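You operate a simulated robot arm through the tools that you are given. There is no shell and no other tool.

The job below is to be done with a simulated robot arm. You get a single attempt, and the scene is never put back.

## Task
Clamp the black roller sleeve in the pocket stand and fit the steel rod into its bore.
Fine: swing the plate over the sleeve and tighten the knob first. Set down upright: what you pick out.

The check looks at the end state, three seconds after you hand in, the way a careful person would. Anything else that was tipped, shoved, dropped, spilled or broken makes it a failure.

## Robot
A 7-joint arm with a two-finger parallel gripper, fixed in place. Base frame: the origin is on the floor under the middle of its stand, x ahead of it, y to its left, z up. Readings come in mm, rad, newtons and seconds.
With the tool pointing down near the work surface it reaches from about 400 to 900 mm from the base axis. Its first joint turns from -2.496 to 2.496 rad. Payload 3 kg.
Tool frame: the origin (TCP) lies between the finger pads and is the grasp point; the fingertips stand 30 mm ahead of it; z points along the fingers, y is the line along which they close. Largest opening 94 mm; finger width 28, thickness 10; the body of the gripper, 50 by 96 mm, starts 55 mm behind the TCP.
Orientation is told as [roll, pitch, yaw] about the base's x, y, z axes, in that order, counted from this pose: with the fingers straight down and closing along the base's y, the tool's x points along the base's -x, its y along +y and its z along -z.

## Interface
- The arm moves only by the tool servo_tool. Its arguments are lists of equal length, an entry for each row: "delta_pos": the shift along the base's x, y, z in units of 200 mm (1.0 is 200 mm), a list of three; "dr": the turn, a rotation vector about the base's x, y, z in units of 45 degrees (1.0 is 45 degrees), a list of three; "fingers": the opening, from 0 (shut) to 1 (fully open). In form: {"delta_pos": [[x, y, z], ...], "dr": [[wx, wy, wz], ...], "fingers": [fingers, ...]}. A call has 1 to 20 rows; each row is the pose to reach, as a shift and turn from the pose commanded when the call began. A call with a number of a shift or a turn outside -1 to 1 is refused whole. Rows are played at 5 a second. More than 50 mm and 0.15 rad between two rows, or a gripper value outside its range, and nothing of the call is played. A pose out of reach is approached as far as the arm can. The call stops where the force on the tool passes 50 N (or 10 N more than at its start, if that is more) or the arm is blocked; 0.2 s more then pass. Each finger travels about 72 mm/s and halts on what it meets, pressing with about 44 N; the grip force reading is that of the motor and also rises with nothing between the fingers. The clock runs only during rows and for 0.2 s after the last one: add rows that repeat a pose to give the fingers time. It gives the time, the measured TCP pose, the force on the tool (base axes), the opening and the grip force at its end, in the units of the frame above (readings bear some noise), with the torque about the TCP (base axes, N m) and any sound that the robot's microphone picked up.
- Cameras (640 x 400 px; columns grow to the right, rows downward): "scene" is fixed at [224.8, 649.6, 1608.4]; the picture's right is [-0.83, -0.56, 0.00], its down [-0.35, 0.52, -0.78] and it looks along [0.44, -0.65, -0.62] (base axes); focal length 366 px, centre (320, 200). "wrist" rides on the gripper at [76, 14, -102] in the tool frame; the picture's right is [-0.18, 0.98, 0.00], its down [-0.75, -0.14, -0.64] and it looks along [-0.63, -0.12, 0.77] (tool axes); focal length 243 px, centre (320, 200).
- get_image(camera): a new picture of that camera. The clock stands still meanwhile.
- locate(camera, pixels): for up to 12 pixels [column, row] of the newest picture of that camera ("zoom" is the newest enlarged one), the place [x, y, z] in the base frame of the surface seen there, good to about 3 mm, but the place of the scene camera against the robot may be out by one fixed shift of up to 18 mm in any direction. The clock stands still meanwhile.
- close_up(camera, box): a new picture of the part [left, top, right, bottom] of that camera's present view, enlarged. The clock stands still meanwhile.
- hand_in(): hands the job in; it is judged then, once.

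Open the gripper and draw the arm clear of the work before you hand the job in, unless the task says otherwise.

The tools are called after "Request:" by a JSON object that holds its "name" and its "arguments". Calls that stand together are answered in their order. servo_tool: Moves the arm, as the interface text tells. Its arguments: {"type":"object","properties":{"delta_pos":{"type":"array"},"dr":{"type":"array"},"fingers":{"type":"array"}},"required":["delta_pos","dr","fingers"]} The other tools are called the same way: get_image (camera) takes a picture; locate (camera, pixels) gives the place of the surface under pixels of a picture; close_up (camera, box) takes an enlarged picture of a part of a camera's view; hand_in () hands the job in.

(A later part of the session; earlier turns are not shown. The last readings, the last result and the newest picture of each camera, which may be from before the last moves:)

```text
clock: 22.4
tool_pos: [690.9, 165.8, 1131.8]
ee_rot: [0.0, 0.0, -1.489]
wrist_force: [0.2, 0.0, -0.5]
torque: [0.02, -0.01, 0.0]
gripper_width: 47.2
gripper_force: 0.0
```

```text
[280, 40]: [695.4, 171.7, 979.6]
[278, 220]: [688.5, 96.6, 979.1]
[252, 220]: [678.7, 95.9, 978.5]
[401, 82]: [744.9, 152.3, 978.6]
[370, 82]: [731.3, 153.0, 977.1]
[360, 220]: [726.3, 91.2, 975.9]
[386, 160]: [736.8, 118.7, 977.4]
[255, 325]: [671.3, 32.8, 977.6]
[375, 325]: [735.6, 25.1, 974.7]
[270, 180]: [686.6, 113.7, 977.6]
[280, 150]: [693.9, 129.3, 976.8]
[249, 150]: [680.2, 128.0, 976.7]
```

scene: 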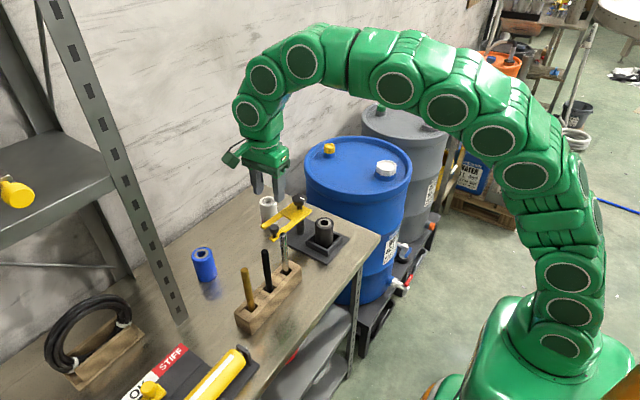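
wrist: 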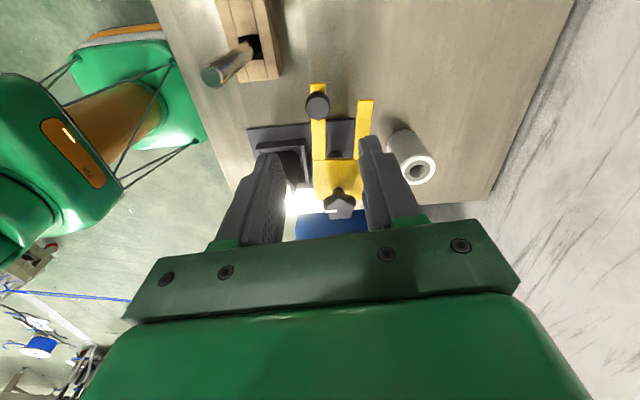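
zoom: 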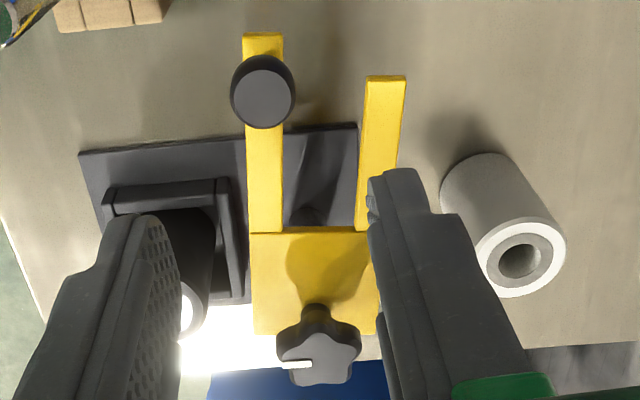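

Peg head centre ≈(690.5,164), pivot ≈(702,40.5), fork axis ≈85° from +x; it must turn ≈95° counter-clockwise to lie over the sleeve. I descend with the fingers either side of the peg head (TCP z≈1018, tips at 988 above the plate's 978).

Request:
{"name": "servo_tool", "arguments": {"delta_pos": [[0, 0, -0.2], [0, 0, -0.38], [0, 0, -0.5], [0, 0, -0.57], [0, 0, -0.57]], "dr": [[0, 0, 0], [0, 0, 0], [0, 0, 0], [0, 0, 0], [0, 0, 0]], "fingers": [0.5, 0.5, 0.5, 0.5, 0.5]}}

Request:
{"name": "close_up", "arguments": {"camera": "wrist", "box": [200, 60, 460, 240]}}

Request:
{"name": "close_up", "arguments": {"camera": "scene", "box": [220, 170, 360, 270]}}

```text
clock: 23.6
tool_pos: [688.0, 162.6, 1017.0]
ee_rot: [-0.001, 0.0, -1.485]
wrist_force: [0.5, 0.0, -0.1]
torque: [0.05, -0.03, 0.03]
gripper_width: 47.0
gripper_force: 0.0
```

```text
2.22 times, centred on (330, 150) of wrist
```

zoom: 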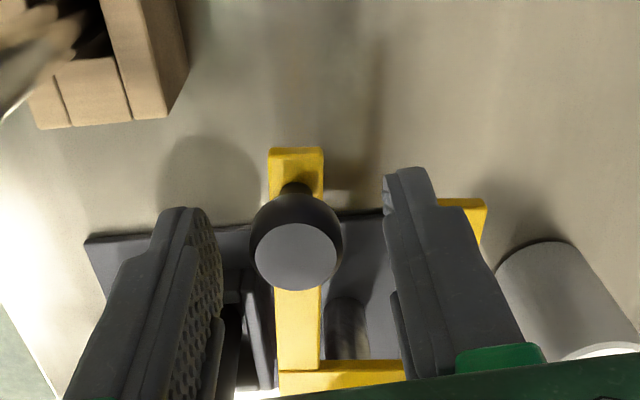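

```text
4.00 times, centred on (290, 220) of scene
```

zoom: 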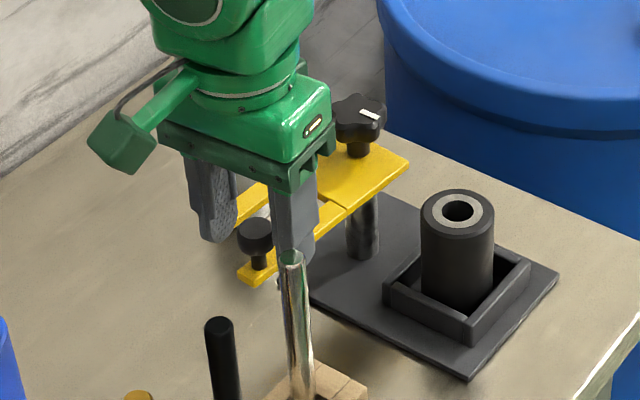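

The peg head lies between the fingers. I check its position again at this range before narrowing.

Request:
{"name": "locate", "arguments": {"camera": "zoom", "pixels": [[295, 255], [262, 255], [328, 255], [295, 232], [295, 282], [295, 205], [205, 260], [395, 230], [295, 190], [300, 165], [275, 340], [315, 340]]}}

```text
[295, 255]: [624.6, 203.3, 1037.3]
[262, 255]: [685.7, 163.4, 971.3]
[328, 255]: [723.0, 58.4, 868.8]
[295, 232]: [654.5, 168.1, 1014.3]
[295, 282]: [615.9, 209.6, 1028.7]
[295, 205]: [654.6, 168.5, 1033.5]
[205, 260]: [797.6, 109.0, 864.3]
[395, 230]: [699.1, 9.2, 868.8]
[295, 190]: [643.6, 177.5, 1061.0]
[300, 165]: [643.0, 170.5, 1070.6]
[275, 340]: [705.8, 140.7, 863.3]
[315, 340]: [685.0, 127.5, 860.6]
```

That used the scene enlargement; I retake the wrist enlargement and measure there.

Request:
{"name": "close_up", "arguments": {"camera": "wrist", "box": [200, 60, 460, 240]}}

Request:
{"name": "locate", "arguments": {"camera": "zoom", "pixels": [[295, 255], [262, 255], [328, 255], [295, 232], [295, 282], [295, 205], [205, 260], [395, 230], [295, 190], [300, 165], [275, 340], [315, 340]]}}

```text
2.22 times, centred on (330, 150) of wrist
```

zoom: 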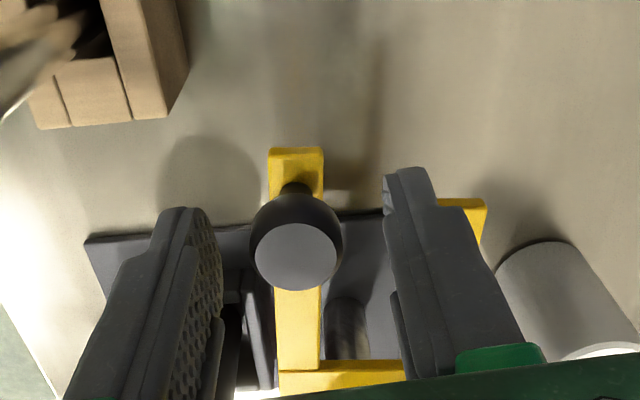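

```text
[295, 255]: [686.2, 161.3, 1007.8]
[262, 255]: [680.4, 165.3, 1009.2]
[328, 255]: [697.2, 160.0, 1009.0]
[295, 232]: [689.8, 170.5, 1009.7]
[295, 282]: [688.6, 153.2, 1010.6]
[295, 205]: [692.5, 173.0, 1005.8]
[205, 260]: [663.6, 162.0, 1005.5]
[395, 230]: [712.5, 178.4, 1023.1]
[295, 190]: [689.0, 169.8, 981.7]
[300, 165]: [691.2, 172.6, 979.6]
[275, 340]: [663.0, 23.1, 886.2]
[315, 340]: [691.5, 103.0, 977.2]
```

Peg centre ≈(689,162), TCP matches. I narrow the fingers to ≈27 mm (peg ≈22 mm) and swing it 22° along the arc about (702,40.5), turning the tool with it.

Request:
{"name": "servo_tool", "arguments": {"delta_pos": [[0, 0, 0], [0, 0, 0], [-0.0597, -0.0096, 0], [-0.1182, -0.025, 0], [-0.1749, -0.046, 0], [-0.2293, -0.0725, 0], [-0.2293, -0.0725, 0]], "dr": [[0, 0, 0], [0, 0, 0], [0, 0, 0.125], [0, 0, 0.25], [0, 0, 0.375], [0, 0, 0.5], [0, 0, 0.5]], "fingers": [0.28, 0.28, 0.28, 0.28, 0.28, 0.28, 0.28]}}

Request:
{"name": "close_up", "arguments": {"camera": "scene", "box": [220, 170, 360, 270]}}

Request:
{"name": "get_image", "arguments": {"camera": "wrist"}}

```text
clock: 25.2
tool_pos: [644.5, 149.0, 1019.1]
ee_rot: [0.001, 0.001, -1.089]
wrist_force: [-0.6, -0.3, -0.5]
torque: [0.03, -0.02, -0.01]
gripper_width: 26.4
gripper_force: 0.1
```

```text
4.00 times, centred on (290, 220) of scene
```

zoom: 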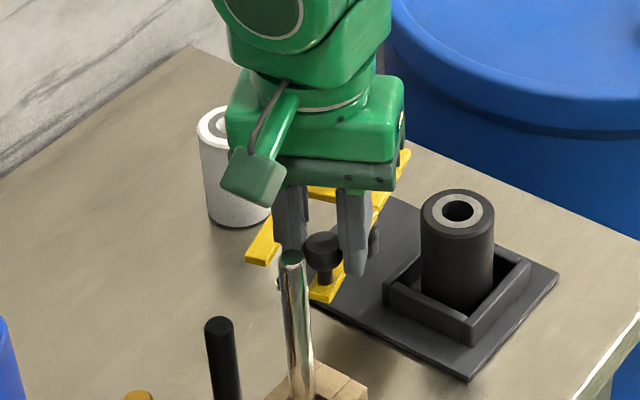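

```text
taken
```

wrist: 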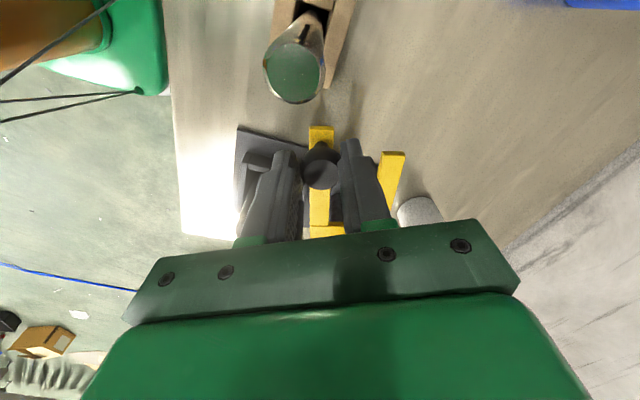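

The plate swings freely (no notable force). I continue another 22.5° along the same arc and then check the height clearance to the sleeve top.

Request:
{"name": "servo_tool", "arguments": {"delta_pos": [[-0.0515, -0.0317, 0], [-0.0997, -0.0683, 0], [-0.144, -0.1094, 0], [-0.1841, -0.1547, 0], [-0.1841, -0.1547, 0]], "dr": [[0, 0, 0.125], [0, 0, 0.25], [0, 0, 0.375], [0, 0, 0.5], [0, 0, 0.5]], "fingers": [0.28, 0.28, 0.28, 0.28, 0.28]}}

Request:
{"name": "close_up", "arguments": {"camera": "scene", "box": [250, 180, 370, 260]}}

Request:
{"name": "get_image", "arguments": {"camera": "wrist"}}

```text
clock: 26.4
tool_pos: [608.7, 120.0, 1018.7]
ee_rot: [-0.001, -0.001, -0.696]
wrist_force: [-0.1, -0.2, 1.2]
torque: [-0.01, -0.03, 0.0]
gripper_width: 26.1
gripper_force: 0.0
```

```text
5.00 times, centred on (310, 220) of scene
```

zoom: 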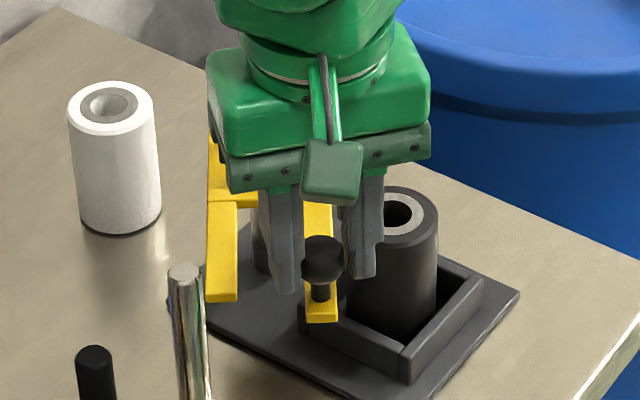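

```text
taken
```

wrist: 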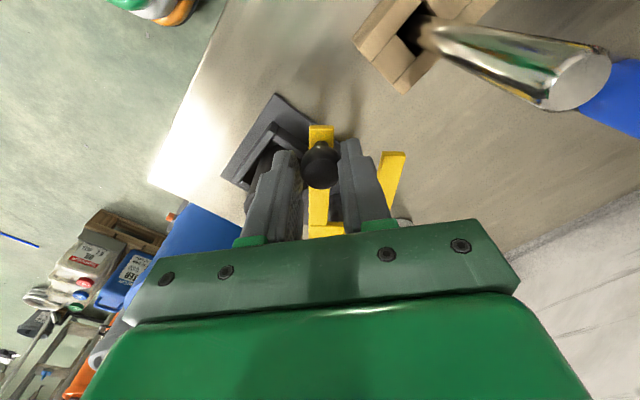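

The fork's leading prong is about to pass over the sleeve. I measure plate top, prong end face and sleeve top with the same scene view to verify clearance.

Request:
{"name": "close_up", "arguments": {"camera": "scene", "box": [280, 200, 350, 250]}}

```text
8.00 times, centred on (315, 225) of scene
```

zoom: 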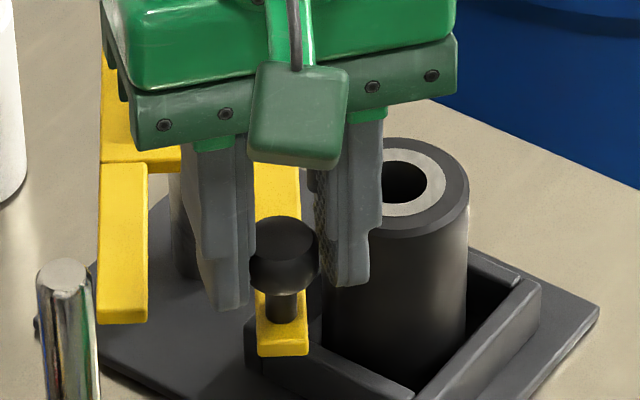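

Request:
{"name": "locate", "arguments": {"camera": "zoom", "pixels": [[265, 335], [300, 335], [282, 346], [282, 353], [120, 300], [125, 312], [125, 320], [435, 195], [420, 210], [440, 170], [275, 200], [450, 200]]}}

```text
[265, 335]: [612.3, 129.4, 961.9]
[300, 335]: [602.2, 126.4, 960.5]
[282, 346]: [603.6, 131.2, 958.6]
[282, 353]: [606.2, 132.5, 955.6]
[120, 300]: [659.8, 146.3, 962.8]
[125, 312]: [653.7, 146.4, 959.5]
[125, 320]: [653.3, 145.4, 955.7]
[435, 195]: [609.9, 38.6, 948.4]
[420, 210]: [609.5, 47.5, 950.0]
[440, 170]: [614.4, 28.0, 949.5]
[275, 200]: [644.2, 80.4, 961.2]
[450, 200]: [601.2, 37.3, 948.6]
```

In the scene frame the plate's underside is ≈955 and the sleeve top ≈949, so ~5 mm clearance. I continue the swing to a total of 90°.

Request:
{"name": "servo_tool", "arguments": {"delta_pos": [[-0.0355, -0.049, 0], [-0.0659, -0.1012, 0], [-0.0912, -0.1562, 0], [-0.1109, -0.2133, 0], [-0.1249, -0.2722, 0], [-0.1331, -0.3321, 0], [-0.1353, -0.3925, 0], [-0.1317, -0.4529, 0], [-0.1317, -0.4529, 0]], "dr": [[0, 0, 0.125], [0, 0, 0.25], [0, 0, 0.375], [0, 0, 0.5], [0, 0, 0.625], [0, 0, 0.75], [0, 0, 0.875], [0, 0, 1.0], [0, 0, 1.0]], "fingers": [0.28, 0.28, 0.28, 0.28, 0.28, 0.28, 0.28, 0.28, 0.28]}}

Request:
{"name": "close_up", "arguments": {"camera": "scene", "box": [270, 180, 370, 260]}}

Request:
{"name": "get_image", "arguments": {"camera": "wrist"}}

```text
clock: 28.4
tool_pos: [583.0, 28.2, 1018.2]
ee_rot: [0.0, -0.001, 0.089]
wrist_force: [-0.7, -0.1, -0.7]
torque: [0.0, 0.01, 0.0]
gripper_width: 26.6
gripper_force: 0.1
```

```text
5.00 times, centred on (320, 220) of scene
```

zoom: 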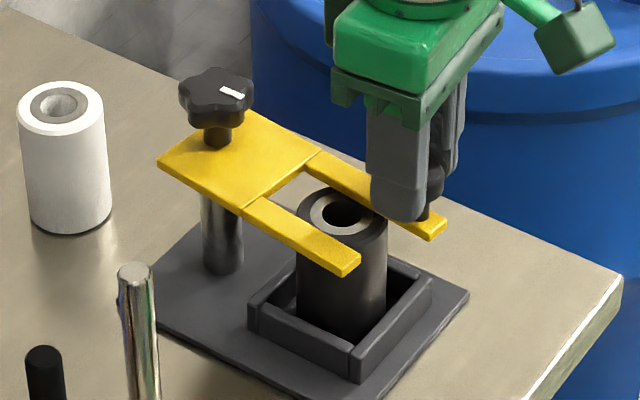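

```text
taken
```

wrist: 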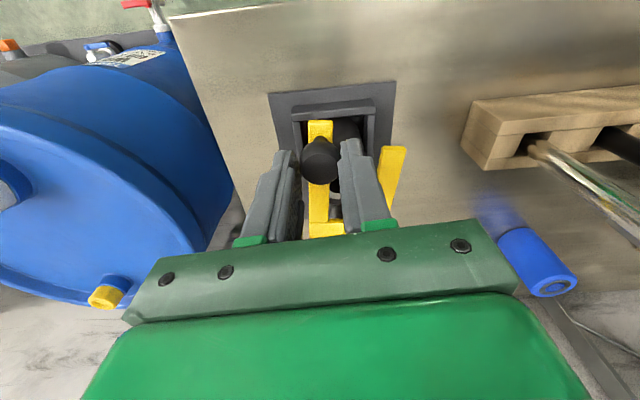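

The fork now straddles the sleeve; I check symmetry of both prongs about the bore with a closer scene view.

Request:
{"name": "close_up", "arguments": {"camera": "scene", "box": [300, 195, 370, 245]}}

```text
8.00 times, centred on (335, 220) of scene
```

zoom: 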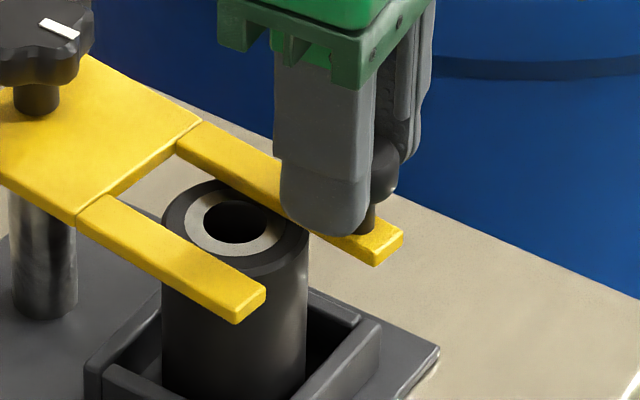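

Request:
{"name": "locate", "arguments": {"camera": "zoom", "pixels": [[110, 200], [262, 290], [180, 240], [85, 218], [238, 308], [160, 260], [205, 128], [180, 148], [395, 235], [375, 250], [255, 160], [235, 178]]}}

Request:
{"name": "locate", "arguments": {"camera": "zoom", "pixels": [[195, 235], [275, 225], [225, 197], [255, 247], [200, 250], [270, 200], [195, 215], [285, 215], [180, 205], [290, 250], [50, 30], [40, 65]]}}

```text
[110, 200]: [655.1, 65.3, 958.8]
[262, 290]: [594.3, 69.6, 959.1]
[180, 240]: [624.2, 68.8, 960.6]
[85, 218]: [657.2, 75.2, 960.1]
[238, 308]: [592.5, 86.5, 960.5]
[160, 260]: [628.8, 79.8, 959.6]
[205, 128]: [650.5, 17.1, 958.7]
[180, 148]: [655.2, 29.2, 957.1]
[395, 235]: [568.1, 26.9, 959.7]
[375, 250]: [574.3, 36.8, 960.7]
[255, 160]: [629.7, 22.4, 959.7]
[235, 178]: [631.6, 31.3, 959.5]
```

```text
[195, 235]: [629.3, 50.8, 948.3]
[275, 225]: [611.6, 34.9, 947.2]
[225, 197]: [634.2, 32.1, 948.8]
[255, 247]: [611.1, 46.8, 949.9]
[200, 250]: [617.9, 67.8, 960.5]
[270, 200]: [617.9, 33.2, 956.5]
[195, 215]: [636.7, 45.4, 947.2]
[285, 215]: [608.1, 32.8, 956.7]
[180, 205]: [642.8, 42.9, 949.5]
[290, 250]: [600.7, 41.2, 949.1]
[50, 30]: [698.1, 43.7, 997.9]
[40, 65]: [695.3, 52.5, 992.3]
```

The fork axis is at ≈175°, mid-gap at y≈50 versus the bore at y≈41 (scene frame) – about 6° short. I swing 6° more.

Request:
{"name": "servo_tool", "arguments": {"delta_pos": [[0.0044, -0.032, 0], [0.0104, -0.0637, 0], [0.0104, -0.0637, 0]], "dr": [[0, 0, 0.0667], [0, 0, 0.1333], [0, 0, 0.1333]], "fingers": [0.28, 0.28, 0.28]}}

Request:
{"name": "close_up", "arguments": {"camera": "scene", "box": [300, 195, 370, 245]}}

```text
clock: 29.2
tool_pos: [583.8, 16.2, 1018.3]
ee_rot: [0.001, -0.001, 0.189]
wrist_force: [0.6, 0.4, 0.1]
torque: [-0.01, 0.02, 0.01]
gripper_width: 26.5
gripper_force: 0.0
```

```text
8.00 times, centred on (335, 220) of scene
```

zoom: 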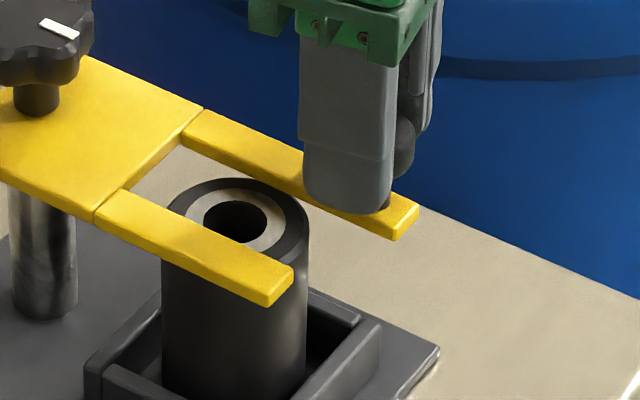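

I measure both prongs' inner edges and the ring again.

Request:
{"name": "locate", "arguments": {"camera": "zoom", "pixels": [[190, 137], [240, 162], [290, 187], [395, 232], [135, 195], [180, 217], [220, 236], [285, 266], [120, 215], [190, 253], [255, 285], [250, 135]]}}

Request:
{"name": "locate", "arguments": {"camera": "zoom", "pixels": [[197, 215], [277, 225], [225, 197], [255, 247], [275, 205], [290, 215], [200, 118], [410, 215], [183, 205], [300, 225], [97, 212], [275, 298]]}}

```text
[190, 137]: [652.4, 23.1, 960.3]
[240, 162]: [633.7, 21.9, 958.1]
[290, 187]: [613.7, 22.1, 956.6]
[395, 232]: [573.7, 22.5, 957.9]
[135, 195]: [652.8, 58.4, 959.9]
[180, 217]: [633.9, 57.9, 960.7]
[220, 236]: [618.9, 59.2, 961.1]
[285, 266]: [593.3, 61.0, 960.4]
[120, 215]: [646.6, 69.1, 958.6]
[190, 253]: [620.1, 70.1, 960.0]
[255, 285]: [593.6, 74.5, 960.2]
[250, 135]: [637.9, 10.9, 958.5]
```

```text
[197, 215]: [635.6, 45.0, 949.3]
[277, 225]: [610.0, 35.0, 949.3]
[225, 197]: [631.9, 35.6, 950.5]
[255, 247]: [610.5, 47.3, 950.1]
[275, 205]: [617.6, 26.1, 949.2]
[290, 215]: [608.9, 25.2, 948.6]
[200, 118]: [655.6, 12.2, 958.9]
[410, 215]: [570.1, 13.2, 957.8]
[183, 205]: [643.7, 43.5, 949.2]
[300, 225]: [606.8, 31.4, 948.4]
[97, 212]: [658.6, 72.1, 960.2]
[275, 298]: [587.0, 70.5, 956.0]
```

Mid-gap is now y≈40.4 at the bore and the bore centre is y≈40.7 (same camera), so the fork is centred. I open the fingers and lift straight off the peg.

Request:
{"name": "servo_tool", "arguments": {"delta_pos": [[0, 0, 0], [0, 0, 0], [0, 0, 0.1], [0, 0, 0.25], [0, 0, 0.45], [0, 0, 0.6], [0, 0, 0.6]], "dr": [[0, 0, 0], [0, 0, 0], [0, 0, 0], [0, 0, 0], [0, 0, 0], [0, 0, 0], [0, 0, 0]], "fingers": [0.4, 0.5, 0.5, 0.5, 0.5, 0.5, 0.5]}}

Request:
{"name": "get_image", "arguments": {"camera": "wrist"}}

Request:
{"name": "close_up", "arguments": {"camera": "scene", "box": [270, 180, 370, 250]}}

```text
clock: 30.8
tool_pos: [580.5, 15.1, 1139.4]
ee_rot: [0.001, -0.001, 0.191]
wrist_force: [-0.1, 0.4, 0.0]
torque: [0.0, -0.04, 0.0]
gripper_width: 46.9
gripper_force: 0.1
```

```text
taken
```

wrist: 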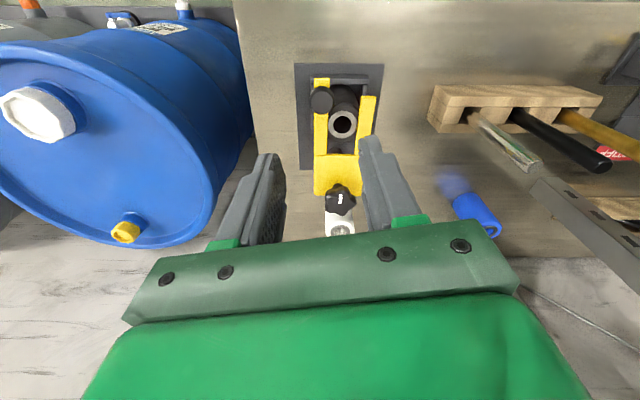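

```text
5.71 times, centred on (320, 215) of scene
```

zoom: 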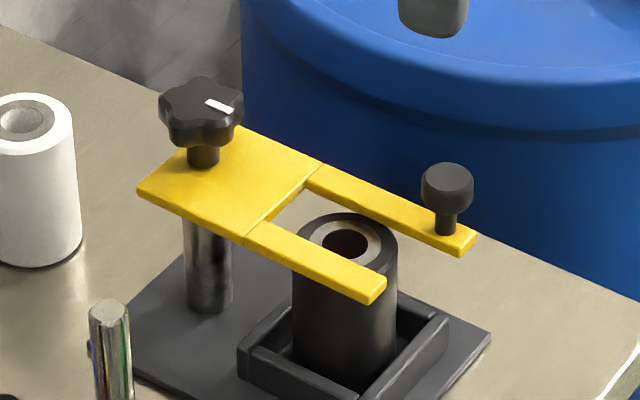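

The plate stays over the sleeve. Now I measure the five-lobed knob, which shows at (340,198) in the wrist view.

Request:
{"name": "close_up", "arguments": {"camera": "wrist", "box": [280, 60, 400, 240]}}

Request:
{"name": "close_up", "arguments": {"camera": "wrist", "box": [305, 165, 375, 225]}}

```text
2.22 times, centred on (340, 150) of wrist
```

zoom: 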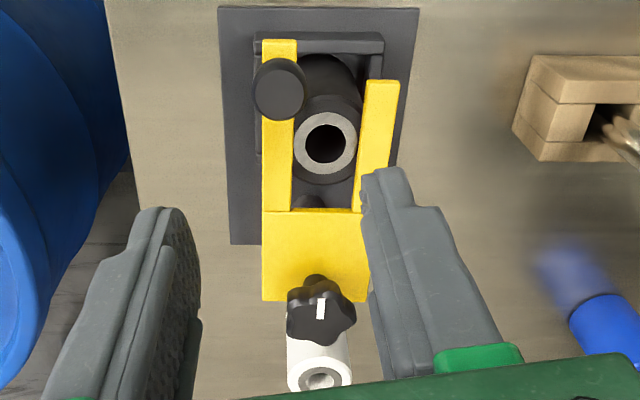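

```text
6.67 times, centred on (340, 195) of wrist
```

zoom: 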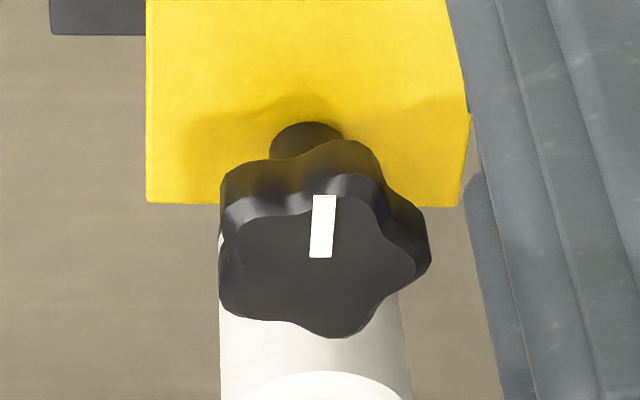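

Request:
{"name": "locate", "arguments": {"camera": "zoom", "pixels": [[318, 260], [323, 200], [320, 255], [240, 210], [345, 185], [408, 265], [335, 325], [240, 295], [230, 250], [285, 240], [370, 280], [305, 130]]}}

Request:
{"name": "locate", "arguments": {"camera": "zoom", "pixels": [[280, 315], [380, 310], [390, 220], [290, 205], [300, 165], [245, 190], [305, 145], [425, 250], [150, 195], [460, 195], [330, 170], [228, 215]]}}

```text
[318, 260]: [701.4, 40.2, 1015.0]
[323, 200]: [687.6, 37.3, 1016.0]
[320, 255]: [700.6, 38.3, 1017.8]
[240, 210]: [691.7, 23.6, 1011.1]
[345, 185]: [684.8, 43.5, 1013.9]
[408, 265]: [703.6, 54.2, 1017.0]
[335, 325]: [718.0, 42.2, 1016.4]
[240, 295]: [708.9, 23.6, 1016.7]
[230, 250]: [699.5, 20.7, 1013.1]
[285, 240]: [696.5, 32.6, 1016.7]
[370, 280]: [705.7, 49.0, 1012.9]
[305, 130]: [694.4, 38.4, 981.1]
```

```text
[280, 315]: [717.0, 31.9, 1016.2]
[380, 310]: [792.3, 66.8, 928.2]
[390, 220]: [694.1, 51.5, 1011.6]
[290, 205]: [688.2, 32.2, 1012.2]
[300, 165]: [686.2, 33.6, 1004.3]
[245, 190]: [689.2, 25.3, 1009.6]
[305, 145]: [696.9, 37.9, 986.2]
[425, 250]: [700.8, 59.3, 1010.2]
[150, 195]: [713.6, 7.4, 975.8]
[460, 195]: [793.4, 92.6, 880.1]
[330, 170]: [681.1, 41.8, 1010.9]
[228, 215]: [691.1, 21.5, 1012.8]
```

The knob's top is z≈1016, centre ≈(701.5,39.5), lobes at about 12°, 84°, 156°, 228°, 300°, mark at ≈192°. Before choosing the wrist angle, I check how high the blue barrel stands near there.

Request:
{"name": "locate", "arguments": {"camera": "wrist", "pixels": [[125, 232], [40, 110], [180, 120], [150, 200], [235, 60], [200, 200]]}}

Request:
{"name": "get_image", "arguments": {"camera": "scene"}}

```text
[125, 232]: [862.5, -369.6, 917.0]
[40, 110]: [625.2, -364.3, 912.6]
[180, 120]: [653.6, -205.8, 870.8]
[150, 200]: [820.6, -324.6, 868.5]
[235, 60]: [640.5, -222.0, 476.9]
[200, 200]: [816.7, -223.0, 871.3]
```

```text
taken
```

scene: 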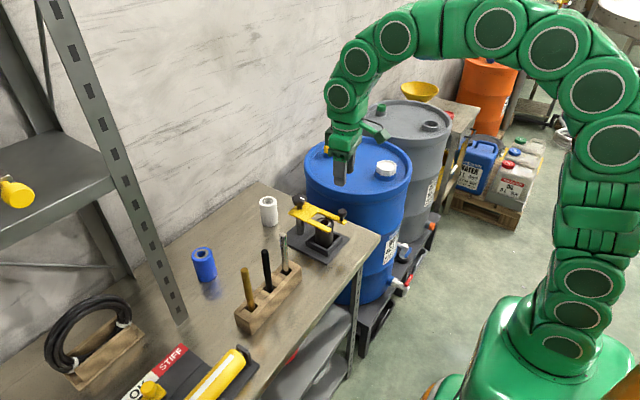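

The barrel top is at z≈917, no obstacle. I move over the knob at z≈1139 and turn the tool toward yaw ≈66°, so one finger meets a lobe and the other bridges two, leaving plenty of clockwise travel.

Request:
{"name": "servo_tool", "arguments": {"delta_pos": [[0.086, 0.017, 0], [0.173, 0.035, 0], [0.26, 0.052, 0], [0.346, 0.07, 0], [0.43, 0.087, 0], [0.52, 0.105, 0], [0.605, 0.122, 0], [0.605, 0.122, 0]], "dr": [[0, 0, 0.14], [0, 0, 0.28], [0, 0, 0.42], [0, 0, 0.56], [0, 0, 0.7], [0, 0, 0.84], [0, 0, 0.98], [0, 0, 0.98]], "fingers": [0.6, 0.6, 0.6, 0.6, 0.6, 0.6, 0.6, 0.6]}}

Request:
{"name": "servo_tool", "arguments": {"delta_pos": [[0, 0, 0], [0, 0, 0], [0, 0, 0]], "dr": [[0, 0, 0.12], [0, 0, 0.244], [0, 0, 0.244]], "fingers": [0.6, 0.6, 0.6]}}

Request:
{"name": "get_image", "arguments": {"camera": "wrist"}}

```text
clock: 32.6
tool_pos: [705.1, 40.8, 1137.5]
ee_rot: [0.001, -0.002, 0.961]
wrist_force: [-0.4, -0.1, 0.4]
torque: [0.01, -0.03, 0.0]
gripper_width: 56.4
gripper_force: 0.1
```

```text
clock: 33.4
tool_pos: [704.8, 40.6, 1138.0]
ee_rot: [0.0, 0.0, 1.152]
wrist_force: [-0.5, -0.2, -0.1]
torque: [0.0, 0.03, -0.01]
gripper_width: 56.3
gripper_force: 0.1
```

```text
taken
```

wrist: 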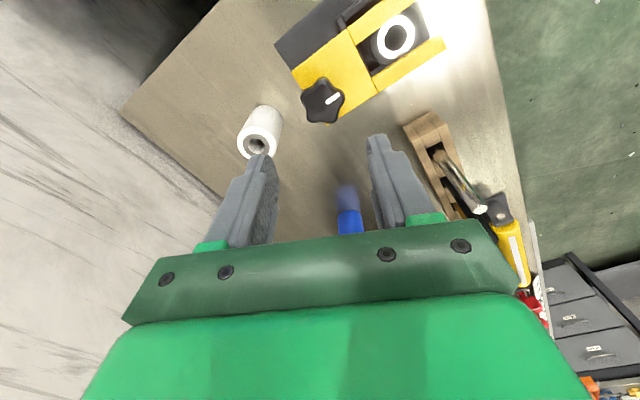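

The knob shows at (323,101). I enlarge it to refine its centre and lobe directions.

Request:
{"name": "close_up", "arguments": {"camera": "wrist", "box": [283, 70, 363, 130]}}

```text
6.67 times, centred on (323, 100) of wrist
```

zoom: 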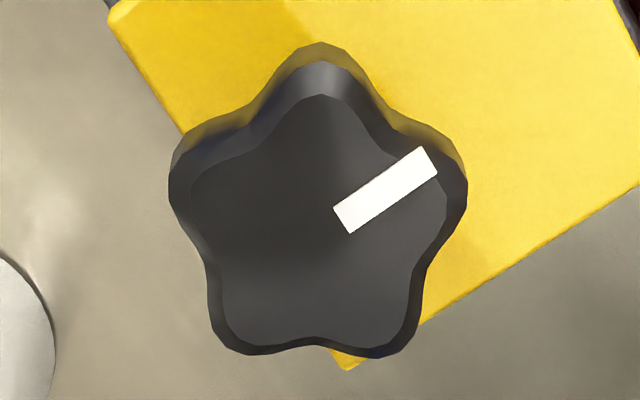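

Request:
{"name": "locate", "arguments": {"camera": "zoom", "pixels": [[320, 100], [435, 185], [385, 330], [245, 330], [195, 180], [318, 225], [348, 220], [425, 165], [260, 160], [385, 140], [420, 260], [215, 260]]}}

Request:
{"name": "locate", "arguments": {"camera": "zoom", "pixels": [[320, 108], [430, 190], [380, 325], [250, 325], [200, 185], [318, 338], [318, 260], [270, 225], [370, 240], [320, 150], [320, 60], [315, 325]]}}

```text
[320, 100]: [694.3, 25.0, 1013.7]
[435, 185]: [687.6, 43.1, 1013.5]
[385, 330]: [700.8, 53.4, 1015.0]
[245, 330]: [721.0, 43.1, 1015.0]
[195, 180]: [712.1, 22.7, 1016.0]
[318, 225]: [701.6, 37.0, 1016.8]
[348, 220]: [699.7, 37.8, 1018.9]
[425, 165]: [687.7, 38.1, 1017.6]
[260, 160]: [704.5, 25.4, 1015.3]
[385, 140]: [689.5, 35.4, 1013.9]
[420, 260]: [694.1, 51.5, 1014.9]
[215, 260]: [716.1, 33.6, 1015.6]
```

```text
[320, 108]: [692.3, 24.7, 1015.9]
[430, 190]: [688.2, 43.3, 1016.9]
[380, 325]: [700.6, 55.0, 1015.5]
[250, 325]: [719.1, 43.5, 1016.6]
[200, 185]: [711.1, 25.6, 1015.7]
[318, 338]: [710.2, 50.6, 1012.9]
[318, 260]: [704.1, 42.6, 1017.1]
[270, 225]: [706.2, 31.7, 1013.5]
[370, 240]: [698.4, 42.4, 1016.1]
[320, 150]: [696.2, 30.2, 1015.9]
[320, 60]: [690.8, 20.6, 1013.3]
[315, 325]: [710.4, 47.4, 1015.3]
```

Lobe tips average to a centre of ≈(702,39) with lobes at ≈18°+72°k. I nudge to that centre, add 6° of yaw to line up with a lobe, and descend to z≈1021 around the knob.

Request:
{"name": "servo_tool", "arguments": {"delta_pos": [[-0.0145, -0.0085, 0], [-0.0145, -0.0085, -0.2], [-0.0145, -0.0085, -0.4], [-0.0145, -0.0085, -0.52], [-0.0145, -0.0085, -0.585], [-0.0145, -0.0085, -0.585]], "dr": [[0, 0, 0.133], [0, 0, 0.133], [0, 0, 0.133], [0, 0, 0.133], [0, 0, 0.133], [0, 0, 0.133]], "fingers": [0.6, 0.6, 0.6, 0.6, 0.6, 0.6]}}

Request:
{"name": "get_image", "arguments": {"camera": "wrist"}}

Request:
{"name": "close_up", "arguments": {"camera": "scene", "box": [260, 170, 360, 250]}}

```text
clock: 34.8
tool_pos: [701.5, 40.3, 1023.2]
ee_rot: [-0.002, 0.0, 1.257]
wrist_force: [-0.1, 0.4, 0.0]
torque: [-0.01, -0.04, 0.01]
gripper_width: 56.5
gripper_force: 0.0
```

```text
taken
```

wrist: 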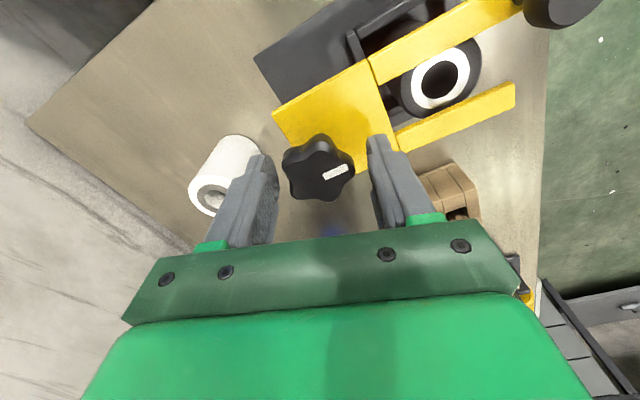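

```text
5.00 times, centred on (310, 210) of scene
```

zoom: 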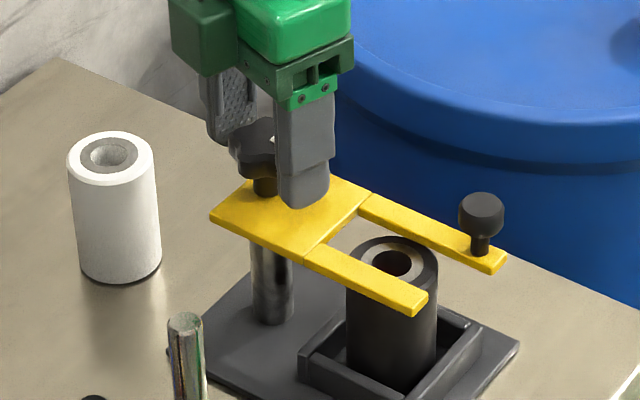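

The knob (318,170) is between the fingers. I check a closer wrist view before closing.

Request:
{"name": "close_up", "arguments": {"camera": "wrist", "box": [230, 110, 430, 240]}}

Request:
{"name": "locate", "arguments": {"camera": "zoom", "pixels": [[320, 200], [300, 130], [240, 170], [420, 190], [390, 150], [370, 245], [280, 245], [330, 220], [290, 190], [350, 180]]}}

```text
3.08 times, centred on (330, 175) of wrist
```

zoom: 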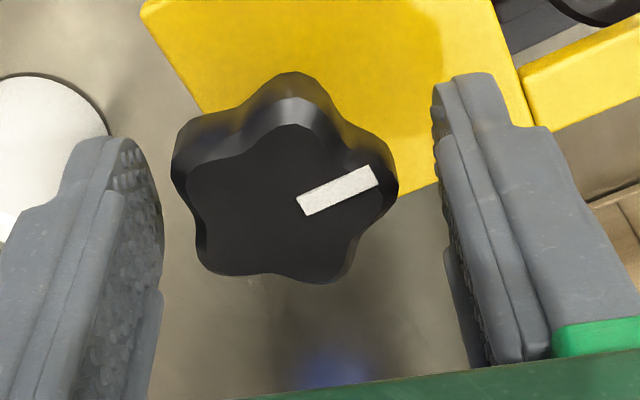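

```text
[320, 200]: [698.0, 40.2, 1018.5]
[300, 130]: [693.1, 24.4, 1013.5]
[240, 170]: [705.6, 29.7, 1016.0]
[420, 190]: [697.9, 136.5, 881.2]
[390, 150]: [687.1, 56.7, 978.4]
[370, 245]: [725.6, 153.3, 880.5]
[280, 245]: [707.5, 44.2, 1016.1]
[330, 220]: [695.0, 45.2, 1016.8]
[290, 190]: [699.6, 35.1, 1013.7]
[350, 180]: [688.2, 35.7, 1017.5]
```

Alignment is good. I close the fingers on the knob.

Request:
{"name": "servo_tool", "arguments": {"delta_pos": [[0, 0, 0], [0, 0, 0], [0, 0, 0], [0, 0, 0], [0, 0, 0]], "dr": [[0, 0, 0], [0, 0, 0], [0, 0, 0], [0, 0, 0], [0, 0, 0]], "fingers": [0.45, 0.4, 0.3, 0.2, 0.2]}}

Request:
{"name": "close_up", "arguments": {"camera": "wrist", "box": [230, 110, 430, 240]}}

```text
clock: 36.0
tool_pos: [702.6, 38.6, 1022.2]
ee_rot: [-0.003, -0.001, 1.254]
wrist_force: [31.6, -14.7, -5.6]
torque: [-0.24, -0.59, -0.01]
gripper_width: 40.2
gripper_force: 44.6
```

```text
3.08 times, centred on (330, 175) of wrist
```

zoom: 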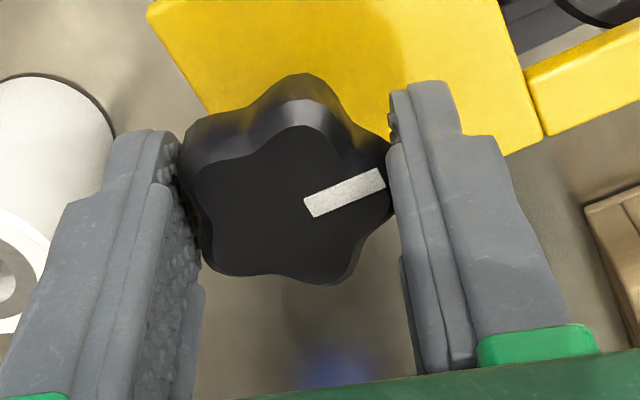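

Gripped at 40.2 mm but with a side load of ≈35 N toward (+x,−y), so the knob centre is slightly off the closing centre. I shift about 1 mm along (+0.9,−0.4) to relieve it.

Request:
{"name": "servo_tool", "arguments": {"delta_pos": [[0.0025, -0.0012, 0], [0.005, -0.0023, 0], [0.005, -0.0023, 0]], "dr": [[0, 0, 0], [0, 0, 0], [0, 0, 0]], "fingers": [0.2, 0.2, 0.2]}}

```text
clock: 36.8
tool_pos: [701.9, 39.1, 1022.1]
ee_rot: [0.001, 0.001, 1.258]
wrist_force: [-6.9, 6.0, 22.3]
torque: [-0.46, 0.34, 0.03]
gripper_width: 40.3
gripper_force: 44.5
```

Side load is now small. I turn clockwise 22° in steps to feel the knob's torque.

Request:
{"name": "servo_tool", "arguments": {"delta_pos": [[0, 0, 0], [0, 0, 0], [0, 0, 0], [0, 0, 0], [0, 0, 0]], "dr": [[0, 0, -0.125], [0, 0, -0.25], [0, 0, -0.375], [0, 0, -0.5], [0, 0, -0.5]], "fingers": [0.2, 0.2, 0.2, 0.2, 0.2]}}

Request:
{"name": "close_up", "arguments": {"camera": "wrist", "box": [230, 60, 430, 240]}}

Request:
{"name": "close_up", "arguments": {"camera": "scene", "box": [270, 180, 360, 250]}}

```text
clock: 37.9
tool_pos: [701.7, 39.3, 1021.5]
ee_rot: [0.004, -0.002, 0.871]
wrist_force: [-5.9, 3.8, 1.0]
torque: [-0.09, 0.62, 0.01]
gripper_width: 40.1
gripper_force: 45.0
stopped in row 5: the force on the tool passed its limit at 52 N (the readings are from after the stop); the commanded pose is now the measured one
```

```text
2.22 times, centred on (330, 150) of wrist
```

zoom: 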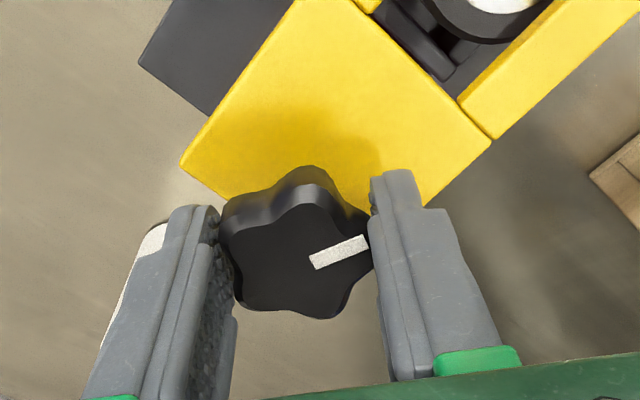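

```text
5.71 times, centred on (315, 215) of scene
```

zoom: 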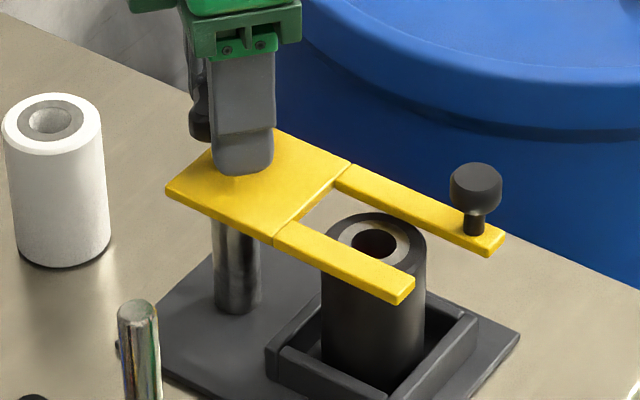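

The knob turned with the gripper (mark still fixed relative to the fingers), torque about z is near zero so far. The stop was a side-load spike, now relaxed; I check knob and plate heights, then continue.

Request:
{"name": "close_up", "arguments": {"camera": "wrist", "box": [230, 60, 430, 240]}}

Request:
{"name": "locate", "arguments": {"camera": "zoom", "pixels": [[290, 250], [270, 270], [320, 290], [300, 215], [250, 250], [340, 280], [300, 100], [400, 100], [450, 170], [220, 170], [190, 155], [485, 138]]}}

```text
2.22 times, centred on (330, 150) of wrist
```

zoom: 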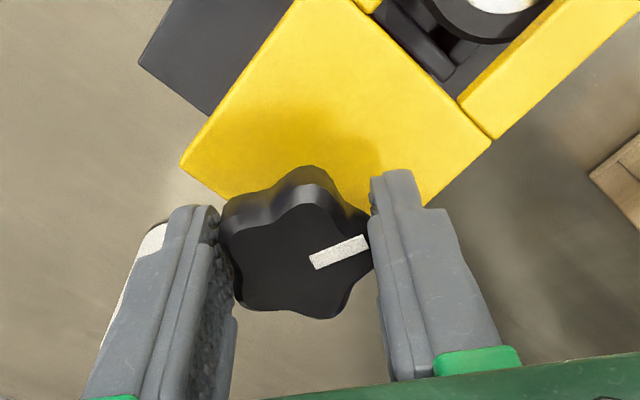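

```text
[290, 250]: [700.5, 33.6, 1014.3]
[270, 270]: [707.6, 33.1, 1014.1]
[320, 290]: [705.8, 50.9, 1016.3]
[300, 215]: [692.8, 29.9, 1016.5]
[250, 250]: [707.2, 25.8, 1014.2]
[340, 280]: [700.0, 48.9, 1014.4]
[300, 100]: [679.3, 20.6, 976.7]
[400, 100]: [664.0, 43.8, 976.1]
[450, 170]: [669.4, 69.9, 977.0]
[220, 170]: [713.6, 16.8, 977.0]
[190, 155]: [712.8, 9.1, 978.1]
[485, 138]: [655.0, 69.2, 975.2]
```

Heights barely changed so far. I continue clockwise another ~22°, in smaller steps.

Request:
{"name": "servo_tool", "arguments": {"delta_pos": [[0, 0, 0], [0, 0, 0], [0, 0, 0], [0, 0, 0], [0, 0, 0], [0, 0, 0]], "dr": [[0, 0, -0.1], [0, 0, -0.2], [0, 0, -0.3], [0, 0, -0.4], [0, 0, -0.5], [0, 0, -0.5]], "fingers": [0.2, 0.2, 0.2, 0.2, 0.2, 0.2]}}

Request:
{"name": "close_up", "arguments": {"camera": "wrist", "box": [230, 60, 430, 240]}}

```text
clock: 39.3
tool_pos: [701.8, 40.0, 1022.4]
ee_rot: [0.004, -0.002, 0.475]
wrist_force: [-18.2, 25.8, 21.1]
torque: [0.72, 0.36, -0.01]
gripper_width: 40.0
gripper_force: 45.1
```

```text
2.22 times, centred on (330, 150) of wrist
```

zoom: 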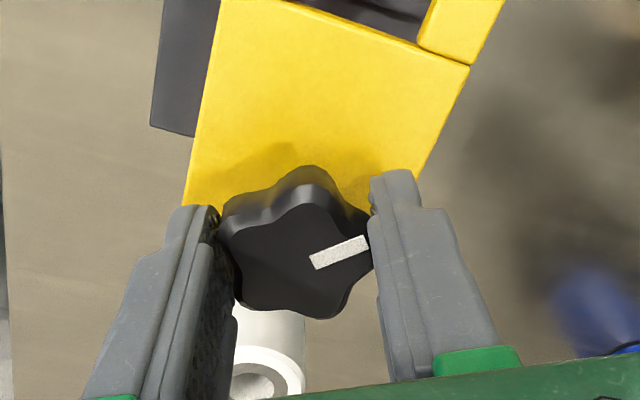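

The knob follows. I relieve the accumulated side load by shifting ≈0.7 mm along it and continue clockwise another 22°.

Request:
{"name": "servo_tool", "arguments": {"delta_pos": [[-0.0022, 0.0032, 0.002], [-0.0022, 0.0032, 0.002], [-0.0022, 0.0032, 0.002], [-0.0022, 0.0032, 0.002], [-0.0022, 0.0032, 0.002], [-0.0022, 0.0032, 0.002], [-0.0022, 0.0032, 0.002]], "dr": [[0, 0, 0], [0, 0, -0.1], [0, 0, -0.2], [0, 0, -0.3], [0, 0, -0.4], [0, 0, -0.5], [0, 0, -0.5]], "fingers": [0.2, 0.2, 0.2, 0.2, 0.2, 0.2, 0.2]}}

Request:
{"name": "close_up", "arguments": {"camera": "wrist", "box": [230, 60, 430, 240]}}

Request:
{"name": "close_up", "arguments": {"camera": "scene", "box": [270, 180, 360, 250]}}

```text
clock: 40.9
tool_pos: [702.2, 39.2, 1021.3]
ee_rot: [0.002, 0.0, 0.081]
wrist_force: [-5.6, -5.9, 0.5]
torque: [-0.48, -0.45, -0.03]
gripper_width: 39.7
gripper_force: 44.8
```

```text
2.22 times, centred on (330, 150) of wrist
```

zoom: 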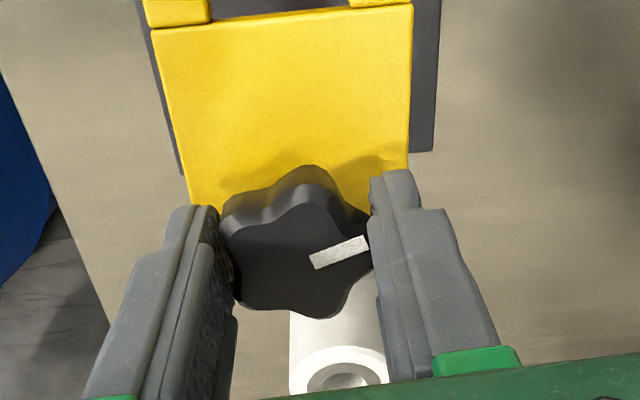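

```text
5.71 times, centred on (315, 215) of scene
```

zoom: 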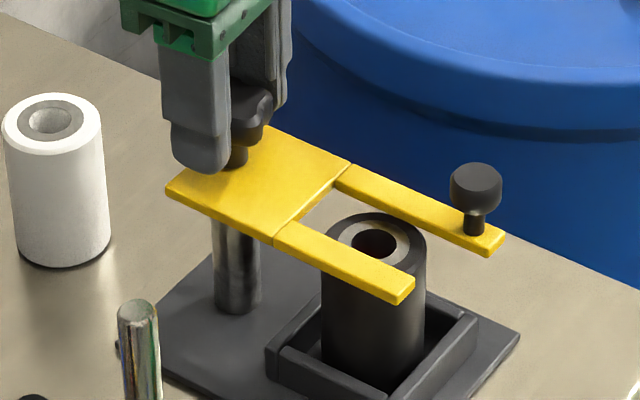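

Loads are small now; the knob has turned ≈67° clockwise. I keep turning a further 40° in this grip.

Request:
{"name": "servo_tool", "arguments": {"delta_pos": [[0, 0, 0], [0, 0, 0], [0, 0, 0], [0, 0, 0], [0, 0, 0], [0, 0, 0], [0, 0, 0], [0, 0, 0]], "dr": [[0, 0, -0.125], [0, 0, -0.25], [0, 0, -0.375], [0, 0, -0.5], [0, 0, -0.625], [0, 0, -0.75], [0, 0, -0.875], [0, 0, -0.875]], "fingers": [0.2, 0.2, 0.2, 0.2, 0.2, 0.2, 0.2, 0.2]}}

Request:
{"name": "close_up", "arguments": {"camera": "wrist", "box": [230, 60, 430, 240]}}

Request:
{"name": "close_up", "arguments": {"camera": "scene", "box": [270, 180, 360, 250]}}

```text
clock: 42.7
tool_pos: [701.8, 40.4, 1022.2]
ee_rot: [0.001, 0.0, -0.606]
wrist_force: [-15.2, -16.2, -2.1]
torque: [-0.62, -0.18, 0.01]
gripper_width: 39.8
gripper_force: 44.8
```

```text
2.22 times, centred on (330, 150) of wrist
```

zoom: 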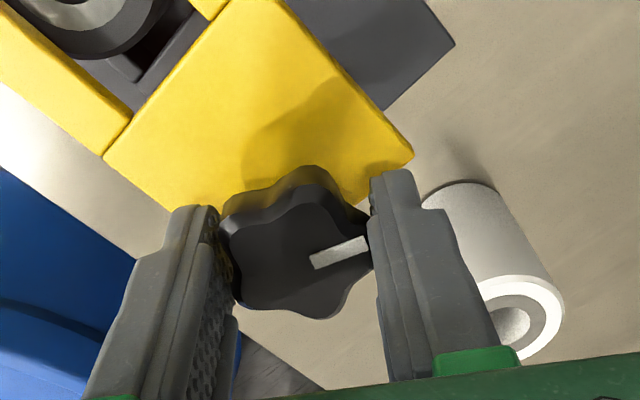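

```text
5.71 times, centred on (315, 215) of scene
```

zoom: 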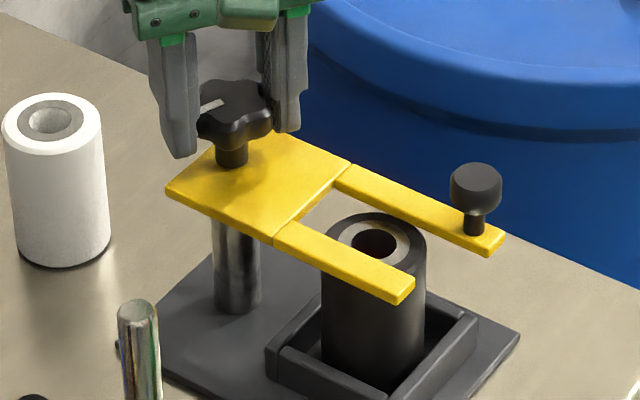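

107° turned, still no resisting torque. I relieve the slight side load and turn another 45°.

Request:
{"name": "servo_tool", "arguments": {"delta_pos": [[-0.002, -0.002, 0], [-0.002, -0.002, 0], [-0.002, -0.002, 0], [-0.002, -0.002, 0], [-0.002, -0.002, 0], [-0.002, -0.002, 0], [-0.002, -0.002, 0], [-0.002, -0.002, 0], [-0.002, -0.002, 0]], "dr": [[0, 0, -0.125], [0, 0, -0.25], [0, 0, -0.375], [0, 0, -0.5], [0, 0, -0.625], [0, 0, -0.75], [0, 0, -0.875], [0, 0, -1.0], [0, 0, -1.0]], "fingers": [0.2, 0.2, 0.2, 0.2, 0.2, 0.2, 0.2, 0.2, 0.2]}}

Request:
{"name": "close_up", "arguments": {"camera": "wrist", "box": [230, 60, 430, 240]}}

Request:
{"name": "close_up", "arguments": {"camera": "scene", "box": [270, 180, 360, 250]}}

```text
clock: 44.7
tool_pos: [702.3, 40.4, 1022.5]
ee_rot: [0.001, -0.002, -1.39]
wrist_force: [-6.1, -5.8, -24.2]
torque: [-0.96, -0.04, 0.0]
gripper_width: 40.1
gripper_force: 44.4
```

```text
2.22 times, centred on (330, 150) of wrist
```

zoom: 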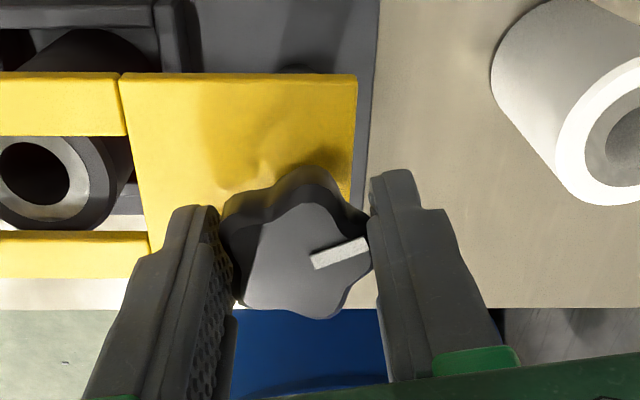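

```text
5.71 times, centred on (315, 215) of scene
```

zoom: 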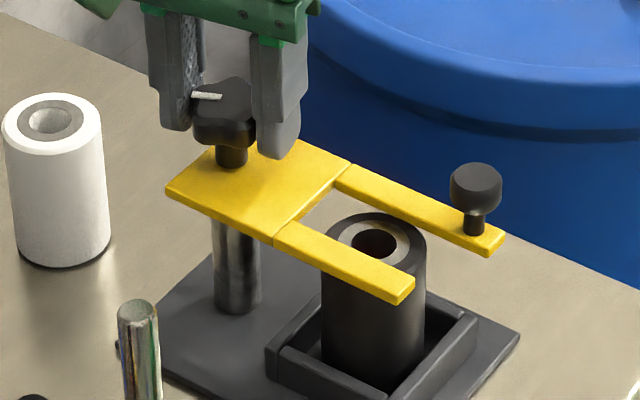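

152° turned; the force on the tool is now −24 N in z – the knob is screwing down and drawing the fingers with it. I follow it down ≈0.8 mm and turn another 34°, watching for the joint limit.

Request:
{"name": "servo_tool", "arguments": {"delta_pos": [[0, 0, -0.004], [0, 0, -0.004], [0, 0, -0.004], [0, 0, -0.004], [0, 0, -0.005], [0, 0, -0.005], [0, 0, -0.005], [0, 0, -0.005]], "dr": [[0, 0, 0], [0, 0, -0.125], [0, 0, -0.25], [0, 0, -0.375], [0, 0, -0.5], [0, 0, -0.625], [0, 0, -0.75], [0, 0, -0.75]], "fingers": [0.2, 0.2, 0.2, 0.2, 0.2, 0.2, 0.2, 0.2]}}

Request:
{"name": "close_up", "arguments": {"camera": "scene", "box": [270, 180, 360, 250]}}

```text
clock: 46.5
tool_pos: [702.6, 39.6, 1022.3]
ee_rot: [0.004, 0.0, -1.98]
wrist_force: [-5.0, 6.5, 17.5]
torque: [-0.11, 0.73, 0.0]
gripper_width: 39.8
gripper_force: 45.3
```

```text
5.71 times, centred on (315, 215) of scene
```

zoom: 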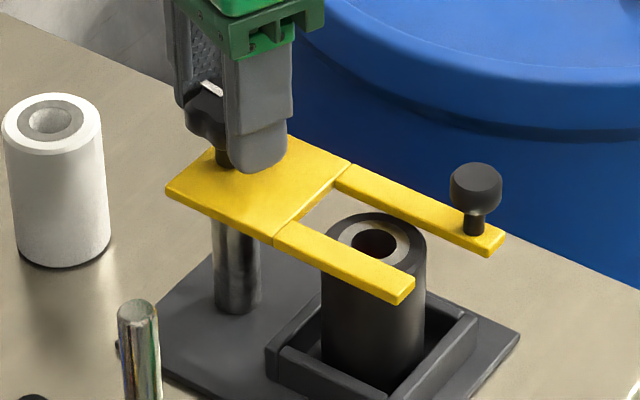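

185° turned, still free. I try another 34° in this grip; the wrist still has range.

Request:
{"name": "servo_tool", "arguments": {"delta_pos": [[0, 0, 0.002], [0, 0, 0.002], [0, 0, 0.002], [0, 0, 0.002], [0, 0, 0.002], [0, 0, 0.002], [0, 0, 0.002]], "dr": [[0, 0, -0.125], [0, 0, -0.25], [0, 0, -0.375], [0, 0, -0.5], [0, 0, -0.625], [0, 0, -0.75], [0, 0, -0.75]], "fingers": [0.2, 0.2, 0.2, 0.2, 0.2, 0.2, 0.2]}}

Request:
{"name": "close_up", "arguments": {"camera": "scene", "box": [270, 180, 360, 250]}}

```text
clock: 48.1
tool_pos: [702.0, 38.6, 1020.9]
ee_rot: [-0.001, -0.003, -2.57]
wrist_force: [-5.7, -0.3, -20.6]
torque: [0.23, -0.06, 0.15]
gripper_width: 40.1
gripper_force: 45.3
```

```text
5.71 times, centred on (315, 215) of scene
```

zoom: 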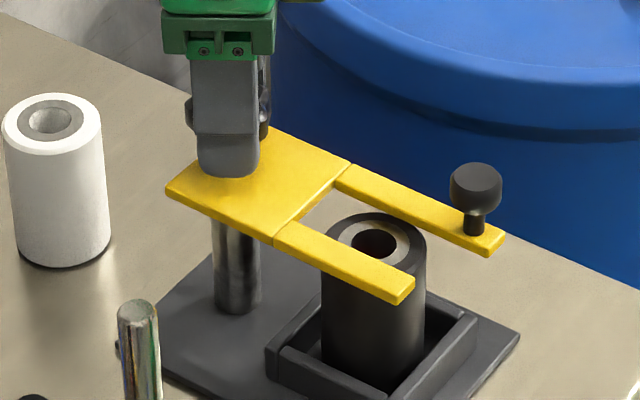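

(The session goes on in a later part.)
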